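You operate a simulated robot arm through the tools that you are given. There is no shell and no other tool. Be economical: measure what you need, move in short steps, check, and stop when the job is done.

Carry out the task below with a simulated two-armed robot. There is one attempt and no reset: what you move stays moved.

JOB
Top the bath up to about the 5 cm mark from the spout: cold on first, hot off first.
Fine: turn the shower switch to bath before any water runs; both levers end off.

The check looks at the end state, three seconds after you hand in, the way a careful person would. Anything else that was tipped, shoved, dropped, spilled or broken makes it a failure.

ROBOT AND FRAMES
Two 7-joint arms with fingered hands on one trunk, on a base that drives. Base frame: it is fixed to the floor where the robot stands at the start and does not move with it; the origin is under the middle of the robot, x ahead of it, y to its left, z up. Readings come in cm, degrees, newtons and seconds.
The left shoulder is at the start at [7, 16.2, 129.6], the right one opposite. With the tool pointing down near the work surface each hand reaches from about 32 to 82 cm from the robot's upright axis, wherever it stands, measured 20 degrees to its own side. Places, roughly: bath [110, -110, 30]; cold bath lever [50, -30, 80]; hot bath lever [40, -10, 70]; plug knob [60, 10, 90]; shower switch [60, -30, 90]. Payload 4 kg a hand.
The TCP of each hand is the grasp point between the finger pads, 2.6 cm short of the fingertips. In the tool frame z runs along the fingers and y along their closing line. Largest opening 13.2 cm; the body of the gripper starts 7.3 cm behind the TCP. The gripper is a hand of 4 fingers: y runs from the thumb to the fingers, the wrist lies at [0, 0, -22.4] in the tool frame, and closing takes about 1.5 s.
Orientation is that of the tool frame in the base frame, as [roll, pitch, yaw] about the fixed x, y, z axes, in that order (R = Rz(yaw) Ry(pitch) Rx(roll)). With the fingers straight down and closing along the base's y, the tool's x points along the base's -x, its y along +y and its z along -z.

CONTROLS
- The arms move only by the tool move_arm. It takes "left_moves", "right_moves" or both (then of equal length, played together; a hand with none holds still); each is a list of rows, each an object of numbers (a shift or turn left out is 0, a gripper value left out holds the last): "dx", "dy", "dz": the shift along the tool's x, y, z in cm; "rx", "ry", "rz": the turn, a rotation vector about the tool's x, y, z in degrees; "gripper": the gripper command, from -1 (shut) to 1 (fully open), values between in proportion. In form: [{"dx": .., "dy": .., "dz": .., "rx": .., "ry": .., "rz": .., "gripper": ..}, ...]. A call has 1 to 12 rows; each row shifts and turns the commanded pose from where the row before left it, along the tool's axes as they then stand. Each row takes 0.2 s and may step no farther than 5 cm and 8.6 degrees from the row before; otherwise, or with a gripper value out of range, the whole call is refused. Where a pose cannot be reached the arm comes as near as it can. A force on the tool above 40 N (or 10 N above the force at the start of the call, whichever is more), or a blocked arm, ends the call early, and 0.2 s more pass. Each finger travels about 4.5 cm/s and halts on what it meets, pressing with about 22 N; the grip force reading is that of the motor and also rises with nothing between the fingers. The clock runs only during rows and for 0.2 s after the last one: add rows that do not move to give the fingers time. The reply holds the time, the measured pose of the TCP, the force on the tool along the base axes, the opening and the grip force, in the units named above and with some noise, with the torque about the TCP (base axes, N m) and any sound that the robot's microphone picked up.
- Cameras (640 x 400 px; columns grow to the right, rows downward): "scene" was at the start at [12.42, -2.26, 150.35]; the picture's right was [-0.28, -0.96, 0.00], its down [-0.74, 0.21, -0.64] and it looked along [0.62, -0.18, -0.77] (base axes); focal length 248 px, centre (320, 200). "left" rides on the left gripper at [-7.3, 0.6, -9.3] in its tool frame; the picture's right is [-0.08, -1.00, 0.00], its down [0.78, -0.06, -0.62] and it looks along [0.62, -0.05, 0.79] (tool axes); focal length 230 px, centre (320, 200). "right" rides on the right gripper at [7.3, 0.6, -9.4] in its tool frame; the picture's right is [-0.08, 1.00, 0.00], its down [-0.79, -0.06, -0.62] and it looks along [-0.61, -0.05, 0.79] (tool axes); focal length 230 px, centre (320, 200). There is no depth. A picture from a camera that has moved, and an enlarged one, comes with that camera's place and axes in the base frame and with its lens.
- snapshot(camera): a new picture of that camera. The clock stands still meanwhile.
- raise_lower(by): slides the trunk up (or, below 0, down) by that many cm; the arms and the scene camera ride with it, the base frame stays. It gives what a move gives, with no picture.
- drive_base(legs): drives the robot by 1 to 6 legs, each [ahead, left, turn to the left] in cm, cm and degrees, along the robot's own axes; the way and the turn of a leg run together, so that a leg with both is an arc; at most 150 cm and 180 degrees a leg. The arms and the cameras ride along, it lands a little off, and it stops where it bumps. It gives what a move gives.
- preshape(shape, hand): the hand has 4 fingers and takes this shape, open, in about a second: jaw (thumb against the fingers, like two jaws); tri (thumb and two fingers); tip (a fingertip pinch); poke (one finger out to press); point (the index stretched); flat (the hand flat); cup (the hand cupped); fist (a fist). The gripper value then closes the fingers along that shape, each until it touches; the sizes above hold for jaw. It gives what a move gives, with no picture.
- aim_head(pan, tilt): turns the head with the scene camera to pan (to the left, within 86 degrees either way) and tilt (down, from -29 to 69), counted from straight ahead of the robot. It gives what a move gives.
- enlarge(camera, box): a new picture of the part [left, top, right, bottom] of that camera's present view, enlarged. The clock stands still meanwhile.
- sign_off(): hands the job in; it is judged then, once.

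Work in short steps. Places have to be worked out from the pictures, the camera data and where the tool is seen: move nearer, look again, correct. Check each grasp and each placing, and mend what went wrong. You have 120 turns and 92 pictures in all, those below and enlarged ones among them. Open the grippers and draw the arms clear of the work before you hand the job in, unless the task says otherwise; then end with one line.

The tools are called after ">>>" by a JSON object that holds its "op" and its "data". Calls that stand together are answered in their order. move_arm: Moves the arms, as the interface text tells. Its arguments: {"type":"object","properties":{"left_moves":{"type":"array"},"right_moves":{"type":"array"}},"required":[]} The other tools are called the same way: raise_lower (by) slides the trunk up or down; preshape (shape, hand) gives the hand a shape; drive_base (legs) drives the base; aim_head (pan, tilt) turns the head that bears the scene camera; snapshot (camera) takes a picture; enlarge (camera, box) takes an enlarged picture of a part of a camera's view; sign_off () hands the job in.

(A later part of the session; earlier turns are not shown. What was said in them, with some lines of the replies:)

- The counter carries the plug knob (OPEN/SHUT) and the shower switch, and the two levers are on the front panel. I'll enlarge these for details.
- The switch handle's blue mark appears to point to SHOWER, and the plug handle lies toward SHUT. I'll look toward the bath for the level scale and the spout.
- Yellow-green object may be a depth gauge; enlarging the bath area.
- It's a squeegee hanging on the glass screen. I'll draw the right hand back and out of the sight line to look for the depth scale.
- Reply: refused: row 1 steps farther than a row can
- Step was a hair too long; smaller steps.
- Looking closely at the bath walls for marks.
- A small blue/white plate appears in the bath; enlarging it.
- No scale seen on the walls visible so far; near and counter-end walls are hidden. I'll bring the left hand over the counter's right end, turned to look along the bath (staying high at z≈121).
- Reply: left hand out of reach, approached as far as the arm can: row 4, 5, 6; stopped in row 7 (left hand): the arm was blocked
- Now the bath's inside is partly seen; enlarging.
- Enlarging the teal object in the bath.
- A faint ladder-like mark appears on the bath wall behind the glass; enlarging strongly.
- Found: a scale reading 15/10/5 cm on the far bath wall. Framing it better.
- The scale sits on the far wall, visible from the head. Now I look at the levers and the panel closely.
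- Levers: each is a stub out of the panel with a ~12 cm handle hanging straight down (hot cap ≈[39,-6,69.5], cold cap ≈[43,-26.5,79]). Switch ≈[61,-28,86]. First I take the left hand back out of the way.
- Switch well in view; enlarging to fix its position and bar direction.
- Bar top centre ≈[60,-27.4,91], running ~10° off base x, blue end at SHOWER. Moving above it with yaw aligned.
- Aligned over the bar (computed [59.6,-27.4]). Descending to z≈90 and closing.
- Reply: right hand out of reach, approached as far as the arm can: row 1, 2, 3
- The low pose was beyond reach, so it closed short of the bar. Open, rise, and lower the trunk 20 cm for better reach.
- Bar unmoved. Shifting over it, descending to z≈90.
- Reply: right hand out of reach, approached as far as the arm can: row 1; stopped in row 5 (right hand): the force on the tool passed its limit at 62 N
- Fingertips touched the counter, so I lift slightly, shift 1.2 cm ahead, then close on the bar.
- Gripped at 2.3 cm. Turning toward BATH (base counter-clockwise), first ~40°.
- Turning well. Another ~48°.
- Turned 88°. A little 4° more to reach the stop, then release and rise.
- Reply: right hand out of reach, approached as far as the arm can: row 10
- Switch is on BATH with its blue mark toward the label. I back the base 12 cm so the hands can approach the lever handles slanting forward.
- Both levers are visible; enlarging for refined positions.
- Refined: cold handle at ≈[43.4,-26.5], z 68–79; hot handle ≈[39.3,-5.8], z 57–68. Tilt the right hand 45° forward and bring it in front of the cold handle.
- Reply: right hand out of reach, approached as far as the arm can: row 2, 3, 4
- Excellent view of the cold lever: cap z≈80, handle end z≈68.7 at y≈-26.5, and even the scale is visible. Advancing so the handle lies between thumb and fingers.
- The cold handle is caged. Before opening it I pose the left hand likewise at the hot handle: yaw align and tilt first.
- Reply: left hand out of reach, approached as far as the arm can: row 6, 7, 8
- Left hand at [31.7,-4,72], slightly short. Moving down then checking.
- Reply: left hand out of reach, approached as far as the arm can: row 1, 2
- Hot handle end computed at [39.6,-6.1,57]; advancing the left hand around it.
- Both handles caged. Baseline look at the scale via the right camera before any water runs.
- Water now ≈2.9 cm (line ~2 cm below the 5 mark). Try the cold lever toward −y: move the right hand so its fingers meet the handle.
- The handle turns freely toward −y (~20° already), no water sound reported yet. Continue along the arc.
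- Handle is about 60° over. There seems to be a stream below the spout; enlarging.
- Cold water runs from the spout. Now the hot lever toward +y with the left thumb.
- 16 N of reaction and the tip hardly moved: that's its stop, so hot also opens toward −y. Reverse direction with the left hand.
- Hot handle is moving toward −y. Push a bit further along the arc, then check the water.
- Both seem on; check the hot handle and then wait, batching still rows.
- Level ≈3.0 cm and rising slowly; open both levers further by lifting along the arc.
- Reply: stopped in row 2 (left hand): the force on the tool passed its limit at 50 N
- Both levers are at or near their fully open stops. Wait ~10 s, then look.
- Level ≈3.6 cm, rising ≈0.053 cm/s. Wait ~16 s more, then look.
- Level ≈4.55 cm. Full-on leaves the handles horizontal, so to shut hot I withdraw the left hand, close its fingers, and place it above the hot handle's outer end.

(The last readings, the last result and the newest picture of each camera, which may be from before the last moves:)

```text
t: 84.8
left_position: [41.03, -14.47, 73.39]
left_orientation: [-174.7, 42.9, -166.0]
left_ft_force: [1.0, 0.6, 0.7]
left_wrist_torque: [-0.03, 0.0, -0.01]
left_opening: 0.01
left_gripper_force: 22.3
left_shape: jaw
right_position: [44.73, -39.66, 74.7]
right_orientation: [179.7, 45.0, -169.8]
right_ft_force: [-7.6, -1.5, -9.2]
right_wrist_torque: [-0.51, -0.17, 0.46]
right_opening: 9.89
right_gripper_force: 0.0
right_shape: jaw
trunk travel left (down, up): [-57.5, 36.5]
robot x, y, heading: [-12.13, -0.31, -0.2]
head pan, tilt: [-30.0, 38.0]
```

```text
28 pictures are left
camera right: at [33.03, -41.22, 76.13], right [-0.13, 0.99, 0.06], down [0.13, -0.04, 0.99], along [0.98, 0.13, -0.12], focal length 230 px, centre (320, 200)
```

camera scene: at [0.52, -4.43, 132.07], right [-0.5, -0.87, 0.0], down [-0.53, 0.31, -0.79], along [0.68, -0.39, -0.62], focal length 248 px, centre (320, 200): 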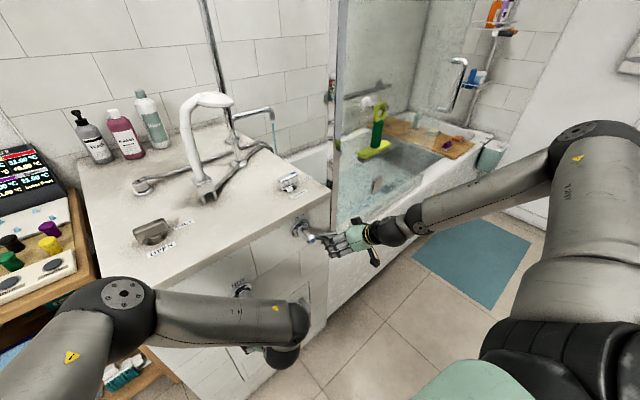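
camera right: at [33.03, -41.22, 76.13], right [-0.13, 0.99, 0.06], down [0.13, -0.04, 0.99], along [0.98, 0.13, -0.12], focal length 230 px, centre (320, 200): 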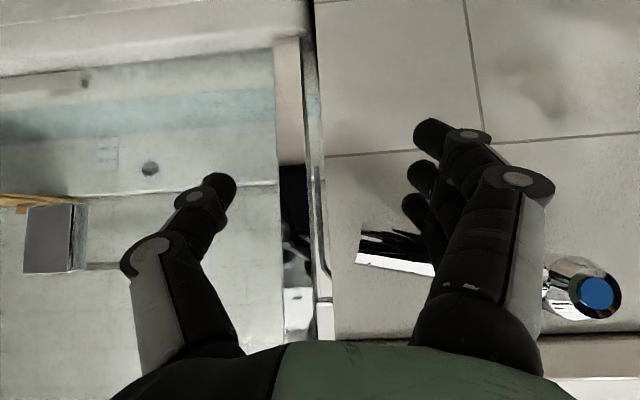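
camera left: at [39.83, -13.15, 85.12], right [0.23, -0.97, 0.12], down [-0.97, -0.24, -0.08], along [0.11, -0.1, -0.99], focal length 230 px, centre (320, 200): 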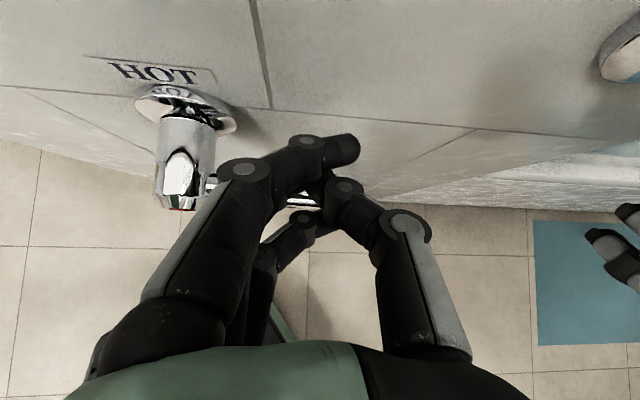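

The hot handle stayed up and the closed fingers are above it. Sweep down along the arc to shut hot.

>>> {"op": "move_arm", "data": {"left_moves": [{"dx": 1.4, "dz": 1.4}, {"dx": 1.6, "dz": 1.6, "dy": -0.2}, {"dx": 1.6, "dz": 1.6, "dy": -0.2}, {"dx": 1.5, "dz": 1.5, "dy": 1}, {"dx": 1.5, "dz": 1.5, "dy": 1}, {"dx": 0.7, "dz": 0.7, "dy": 1.2}, {"dx": 0.7, "dz": 0.7, "dy": 1.2}, {"dx": 0.3, "dz": 0.3, "dy": 1.4}, {"dy": 1.5}, {"dy": 0.5}]}}

>>> {"op": "snapshot", "data": {"camera": "left"}}

>>> {"op": "enlarge", "data": {"camera": "right", "box": [75, 120, 155, 180]}}

```text
t: 86.9
left_position: [38.84, -9.41, 60.02]
left_orientation: [-173.6, 42.3, -166.0]
left_ft_force: [-7.8, -12.3, 0.8]
left_wrist_torque: [0.14, -0.06, 0.12]
left_opening: 0.02
left_gripper_force: 22.5
left_shape: jaw
right_position: [44.44, -39.82, 74.68]
right_orientation: [179.5, 45.2, -170.0]
right_ft_force: [-2.4, 0.0, -3.4]
right_wrist_torque: [-0.26, -0.04, 0.12]
right_opening: 9.89
right_gripper_force: 0.0
right_shape: jaw
trunk travel left (down, up): [-57.5, 36.5]
robot x, y, heading: [-11.63, -0.06, -0.5]
head pan, tilt: [-30.0, 38.0]
stopped in row 10 (left hand): the force on the tool passed its limit at 42 N (the readings are from after the stop); the commanded pose is now the measured one
```

```text
27 pictures are left
camera left: at [37.68, -8.07, 71.8], right [0.22, -0.97, 0.13], down [-0.97, -0.23, -0.07], along [0.1, -0.12, -0.99], focal length 230 px, centre (320, 200)
```

left: 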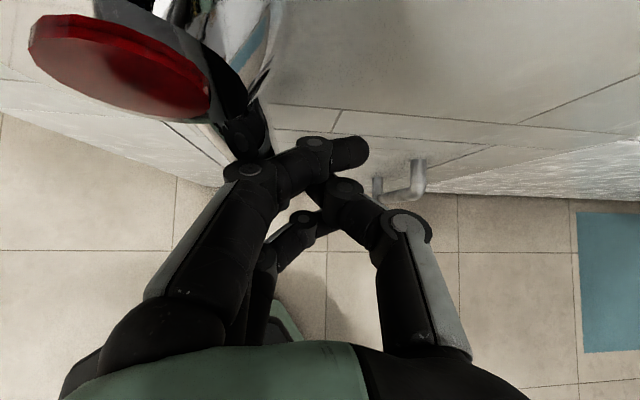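

```text
6.67 times, centred on (115, 150) of right
camera zoom: at [32.78, -41.4, 76.21], right [-0.13, 0.99, 0.06], down [0.13, -0.04, 0.99], along [0.98, 0.13, -0.12], focal length 1534 px, centre (1687, 533)
```

zoom: 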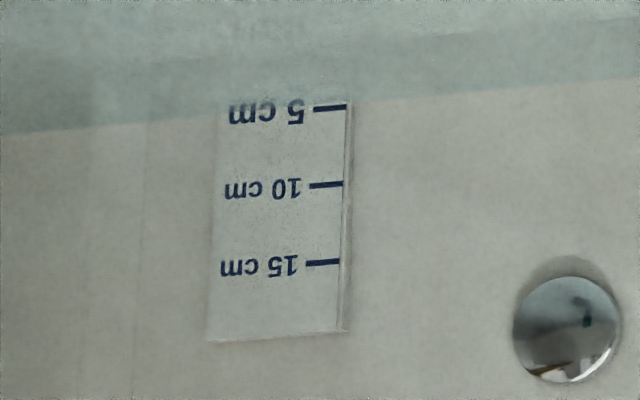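

Hot met its off stop. Level ≈4.75 cm. Back the left hand off the handle and confirm it hangs vertical.

>>> {"op": "move_arm", "data": {"left_moves": [{"dy": -2}, {"dy": -2}, {"dx": 2, "dz": -2}, {"dx": 1.5, "dz": -1.5}]}}

>>> {"op": "snapshot", "data": {"camera": "left"}}

>>> {"op": "enlarge", "data": {"camera": "scene", "box": [200, 80, 400, 300]}}

```text
t: 87.9
left_position: [34.86, -13.99, 60.3]
left_orientation: [-173.9, 42.7, -166.0]
left_ft_force: [-0.6, 0.3, 0.1]
left_wrist_torque: [-0.02, 0.03, -0.01]
left_opening: 0.0
left_gripper_force: 22.3
left_shape: jaw
right_position: [44.45, -39.87, 74.77]
right_orientation: [179.5, 45.3, -170.0]
right_ft_force: [-7.6, -1.3, -3.9]
right_wrist_torque: [-0.33, -0.15, 0.4]
right_opening: 9.92
right_gripper_force: 0.1
right_shape: jaw
trunk travel left (down, up): [-57.5, 36.5]
robot x, y, heading: [-11.94, 0.15, -0.4]
head pan, tilt: [-30.0, 38.0]
```

```text
25 pictures are left
camera left: at [33.62, -12.56, 72.27], right [0.23, -0.97, 0.13], down [-0.97, -0.24, -0.07], along [0.1, -0.11, -0.99], focal length 230 px, centre (320, 200)
```

left: 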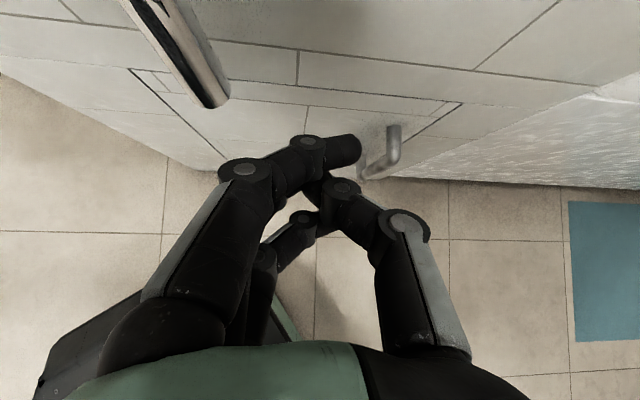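

```text
1.82 times, centred on (300, 190) of scene
camera zoom: at [0.45, -4.61, 132.08], right [-0.5, -0.86, 0.0], down [-0.53, 0.31, -0.79], along [0.68, -0.4, -0.62], focal length 450 px, centre (356, 218)
```

zoom: 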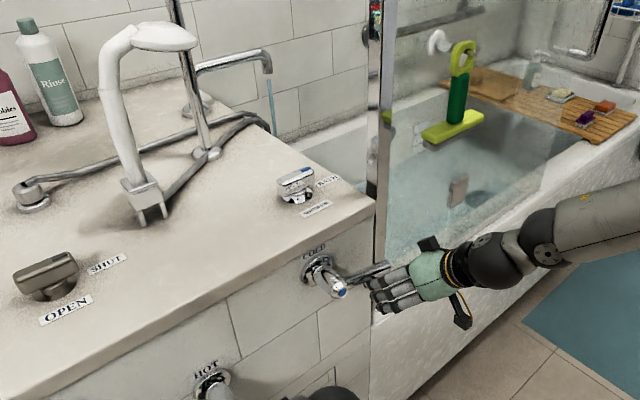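

Hot is off (tip back at its original place). Now prepare the right hand above the cold handle the same way.

>>> {"op": "move_arm", "data": {"right_moves": [{"dx": 0.7, "dz": 0.7}, {"dx": 2.1, "dz": -2.1, "gripper": -1}, {"dx": 2.1, "dz": -2.1}, {"dx": -2.6, "dz": -2.6, "dy": 1.5}, {"dx": -2.6, "dz": -2.6, "dy": 1.5}, {"dx": -2.6, "dz": -2.6, "dy": 1.5}, {"dx": -2.4, "dz": 2.4}, {"dx": -2.4, "dz": 2.4}]}}

>>> {"op": "snapshot", "data": {"camera": "right"}}

>>> {"op": "enlarge", "data": {"camera": "scene", "box": [240, 100, 400, 280]}}

```text
t: 89.7
left_position: [34.83, -13.79, 60.29]
left_orientation: [-173.8, 42.3, -166.0]
left_ft_force: [0.4, 0.0, 1.0]
left_wrist_torque: [0.01, 0.04, 0.02]
left_opening: 0.0
left_gripper_force: 22.2
left_shape: jaw
right_position: [44.83, -35.31, 84.96]
right_orientation: [179.6, 45.4, -169.8]
right_ft_force: [0.7, -0.1, -0.3]
right_wrist_torque: [-0.02, -0.02, -0.02]
right_opening: 0.0
right_gripper_force: 22.5
right_shape: jaw
trunk travel left (down, up): [-57.5, 36.5]
robot x, y, heading: [-11.82, -0.12, -0.1]
head pan, tilt: [-30.0, 38.0]
```

```text
23 pictures are left
camera right: at [33.1, -36.81, 86.44], right [-0.13, 0.99, 0.06], down [0.12, -0.04, 0.99], along [0.98, 0.13, -0.12], focal length 230 px, centre (320, 200)
```

right: 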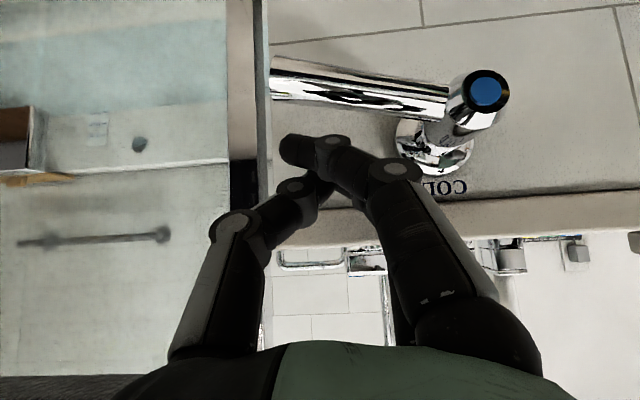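

```text
2.22 times, centred on (320, 190) of scene
camera zoom: at [0.69, -4.42, 132.07], right [-0.5, -0.86, 0.0], down [-0.53, 0.31, -0.79], along [0.68, -0.4, -0.62], focal length 551 px, centre (320, 222)
```

zoom: 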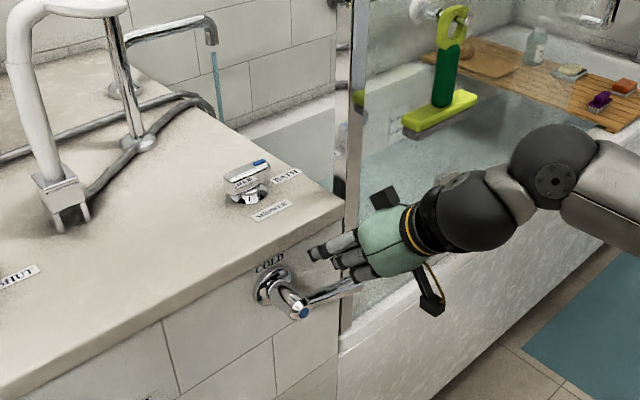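

Cold handle is horizontal with the closed fingers above it. Read the level here.

>>> {"op": "enlarge", "data": {"camera": "right", "box": [60, 90, 140, 150]}}

```text
6.67 times, centred on (100, 120) of right
camera zoom: at [33.1, -36.81, 86.44], right [-0.13, 0.99, 0.06], down [0.12, -0.04, 0.99], along [0.98, 0.13, -0.12], focal length 1534 px, centre (1787, 733)
```

zoom: 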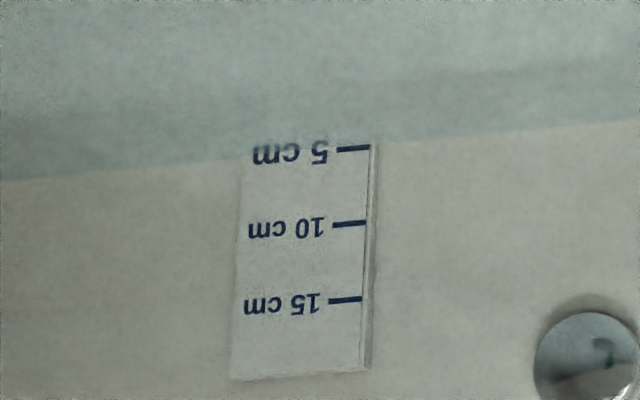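

Level is essentially just under 5 cm. Shut cold now with the same arc sweep.

>>> {"op": "move_arm", "data": {"right_moves": [{"dx": 1.6, "dz": 1.6}, {"dx": 1.6, "dz": 1.6, "dy": -0.2}, {"dx": 1.6, "dz": 1.6, "dy": -0.2}, {"dx": 1.5, "dz": 1.5, "dy": 1}, {"dx": 1.5, "dz": 1.5, "dy": 1}, {"dx": 0.8, "dz": 0.8, "dy": 1.2}, {"dx": 0.7, "dz": 0.7, "dy": 1.2}, {"dx": 0.3, "dz": 0.3, "dy": 1.4}, {"dy": 1.3}, {"dy": 0.6}, {"dy": 0.6}]}}

>>> {"op": "snapshot", "data": {"camera": "right"}}

```text
t: 91.4
left_position: [34.71, -14.4, 60.42]
left_orientation: [-174.0, 42.6, -166.6]
left_ft_force: [-0.3, -0.2, -0.3]
left_wrist_torque: [0.02, -0.04, 0.0]
left_opening: 0.0
left_gripper_force: 21.5
left_shape: jaw
right_position: [43.76, -32.5, 71.62]
right_orientation: [-179.4, 45.3, -170.5]
right_ft_force: [-8.7, -24.1, 2.8]
right_wrist_torque: [0.76, -0.18, 0.34]
right_opening: 0.03
right_gripper_force: 21.9
right_shape: jaw
trunk travel left (down, up): [-57.5, 36.5]
robot x, y, heading: [-11.92, -0.25, -0.6]
head pan, tilt: [-30.0, 38.0]
stopped in row 8 (right hand): the force on the tool passed its limit at 45 N (the readings are from after the stop); the commanded pose is now the measured one
```

```text
20 pictures are left
camera right: at [32.08, -33.75, 73.1], right [-0.1, 0.99, 0.05], down [0.12, -0.04, 0.99], along [0.99, 0.11, -0.12], focal length 230 px, centre (320, 200)
```

right: 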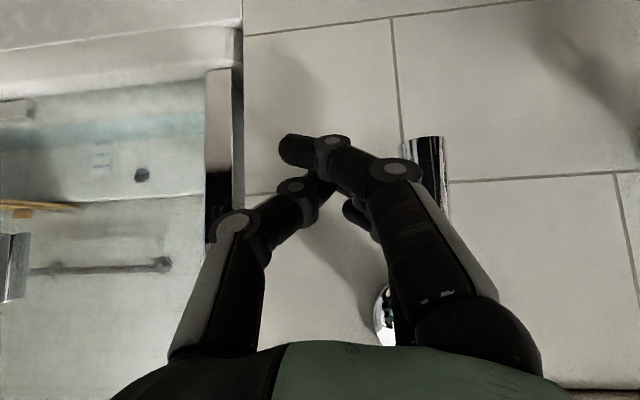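

Cold handle hangs vertical at its stop. Back off the right hand and check that the spout has stopped.

>>> {"op": "move_arm", "data": {"right_moves": [{"dy": -2}, {"dy": -2}, {"dx": 2.5, "dz": -2.5}, {"dx": 2.5, "dz": -2.5}, {}, {}]}}

>>> {"op": "snapshot", "data": {"camera": "right"}}

>>> {"op": "enlarge", "data": {"camera": "scene", "box": [230, 80, 350, 200]}}

>>> {"op": "enlarge", "data": {"camera": "right", "box": [60, 120, 140, 180]}}

```text
t: 92.8
left_position: [34.68, -14.12, 60.42]
left_orientation: [-173.9, 42.4, -166.2]
left_ft_force: [0.2, 0.2, 0.9]
left_wrist_torque: [0.02, 0.02, -0.01]
left_opening: 0.0
left_gripper_force: 21.9
left_shape: jaw
right_position: [37.45, -36.95, 71.74]
right_orientation: [-179.9, 45.3, -170.2]
right_ft_force: [-0.9, 0.2, 0.2]
right_wrist_torque: [0.01, 0.0, 0.0]
right_opening: 0.01
right_gripper_force: 21.5
right_shape: jaw
trunk travel left (down, up): [-57.5, 36.5]
robot x, y, heading: [-12.23, -0.12, -0.3]
head pan, tilt: [-30.0, 38.0]
```

```text
19 pictures are left
camera right: at [25.78, -38.2, 73.15], right [-0.11, 0.99, 0.05], down [0.12, -0.04, 0.99], along [0.99, 0.12, -0.12], focal length 230 px, centre (320, 200)
```

right: 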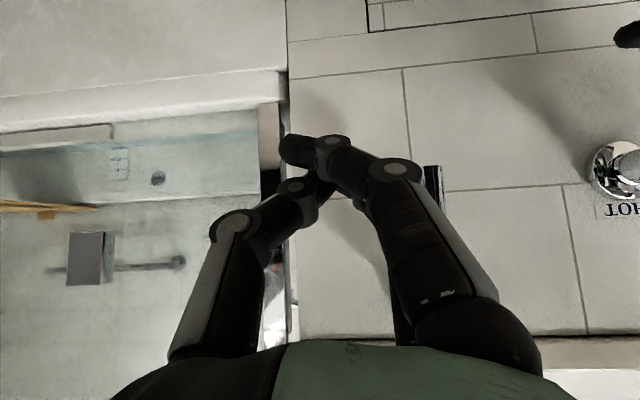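

```text
3.33 times, centred on (290, 140) of scene
camera zoom: at [0.43, -4.63, 132.08], right [-0.51, -0.86, 0.0], down [-0.53, 0.31, -0.79], along [0.68, -0.4, -0.62], focal length 826 px, centre (420, 400)
```

zoom: 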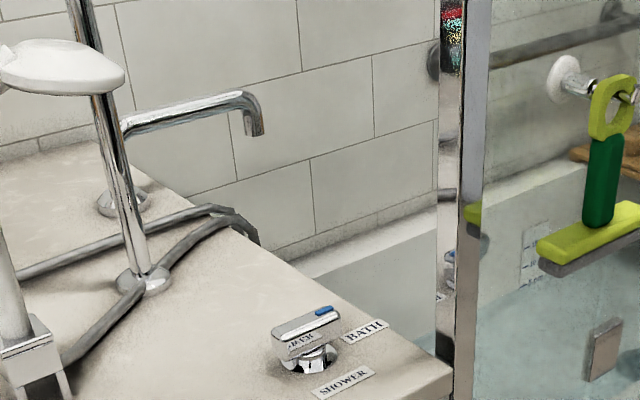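

```text
6.67 times, centred on (100, 150) of right
camera zoom: at [25.78, -38.2, 73.15], right [-0.11, 0.99, 0.05], down [0.12, -0.04, 0.99], along [0.99, 0.12, -0.12], focal length 1534 px, centre (1787, 533)
```

zoom: 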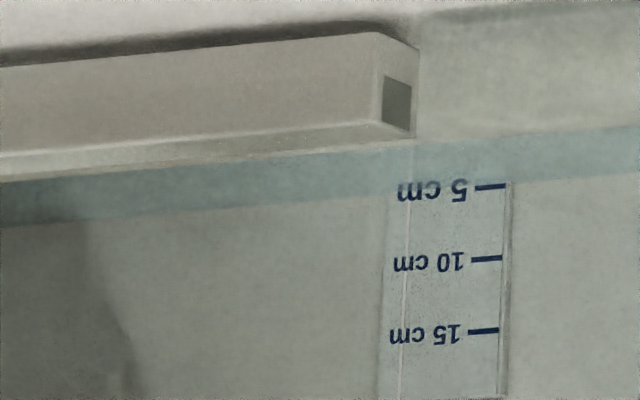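

Flow has stopped, level is right at about the 5 cm mark, switch on BATH. Drive back to draw the arms clear and open both hands.

>>> {"op": "drive_base", "data": {"legs": [[-15, 0, 0]]}}

>>> {"op": "move_arm", "data": {"left_moves": [{"gripper": 1}, {}, {}, {}, {}, {}, {}, {}], "right_moves": [{"gripper": 1}, {}, {}, {}, {}, {}, {}, {}]}}

>>> {"op": "snapshot", "data": {"camera": "right"}}

>>> {"op": "snapshot", "data": {"camera": "scene"}}

```text
t: 94.2
left_position: [20.0, -14.02, 60.52]
left_orientation: [-173.9, 42.6, -166.3]
left_ft_force: [-0.5, -0.5, -0.2]
left_wrist_torque: [-0.03, 0.01, 0.0]
left_opening: 0.01
left_gripper_force: 21.9
left_shape: jaw
right_position: [22.66, -36.77, 71.72]
right_orientation: [-179.9, 45.4, -170.4]
right_ft_force: [-0.2, 0.0, -0.1]
right_wrist_torque: [0.0, 0.01, 0.0]
right_opening: 0.0
right_gripper_force: 22.2
right_shape: jaw
trunk travel left (down, up): [-57.5, 36.5]
robot x, y, heading: [-26.47, 0.03, -0.6]
head pan, tilt: [-30.0, 38.0]
```

```text
t: 96.0
left_position: [20.0, -13.98, 60.54]
left_orientation: [-173.7, 42.4, -166.4]
left_ft_force: [0.2, -0.3, 0.6]
left_wrist_torque: [0.0, -0.03, 0.02]
left_opening: 13.23
left_gripper_force: 0.1
left_shape: jaw
right_position: [22.64, -36.76, 71.65]
right_orientation: [-179.9, 45.3, -170.4]
right_ft_force: [-0.3, 0.0, -0.3]
right_wrist_torque: [0.03, 0.02, -0.01]
right_opening: 13.18
right_gripper_force: 0.2
right_shape: jaw
trunk travel left (down, up): [-57.5, 36.5]
robot x, y, heading: [-26.67, 0.06, -0.5]
head pan, tilt: [-30.0, 38.0]
```

```text
16 pictures are left
camera right: at [10.98, -38.15, 73.13], right [-0.11, 0.99, 0.05], down [0.12, -0.04, 0.99], along [0.99, 0.12, -0.12], focal length 230 px, centre (320, 200)
```

right: 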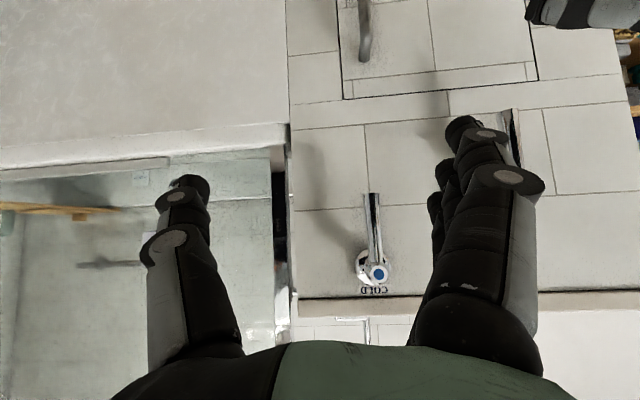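

```text
15 pictures are left
camera scene: at [-14.33, -4.55, 132.08], right [-0.51, -0.86, 0.0], down [-0.53, 0.31, -0.79], along [0.68, -0.4, -0.62], focal length 248 px, centre (320, 200)
```

scene: 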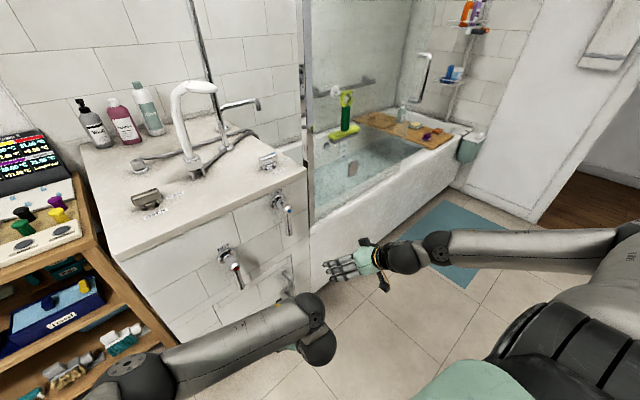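

Last check of the levers and the scale together.

>>> {"op": "enlarge", "data": {"camera": "scene", "box": [190, 80, 390, 300]}}

>>> {"op": "enlarge", "data": {"camera": "right", "box": [110, 150, 190, 200]}}

```text
1.82 times, centred on (290, 190) of scene
camera zoom: at [-14.33, -4.55, 132.08], right [-0.51, -0.86, 0.0], down [-0.53, 0.31, -0.79], along [0.68, -0.4, -0.62], focal length 450 px, centre (374, 218)
```

zoom: 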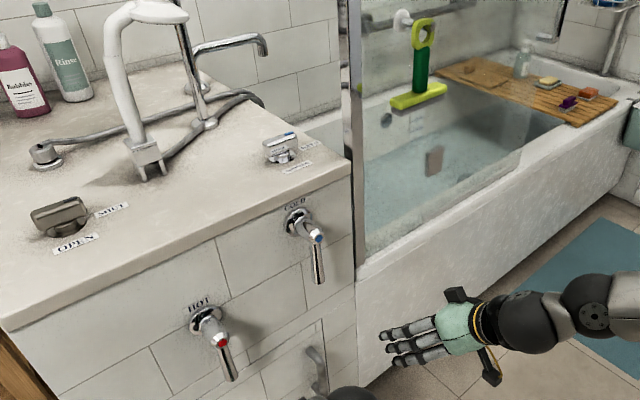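

```text
8.00 times, centred on (150, 175) of right
camera zoom: at [10.98, -38.15, 73.13], right [-0.11, 0.99, 0.05], down [0.12, -0.04, 0.99], along [0.99, 0.12, -0.12], focal length 1841 px, centre (1680, 400)
```

zoom: 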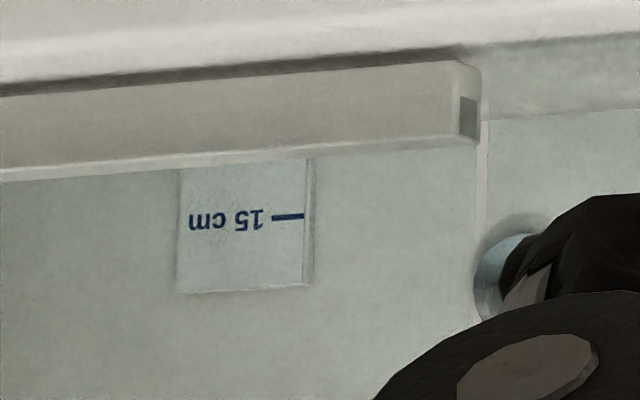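

Both levers hang down in the off position, the switch is on BATH, no water runs, and nothing else was disturbed. Handing in.

>>> {"op": "sign_off", "data": {}}

```text
The job is handed in.
```

The bath is topped up to about the 5 cm mark from the spout: the switch was on BATH before any water ran, cold went on first, hot went off first, and both levers are off.
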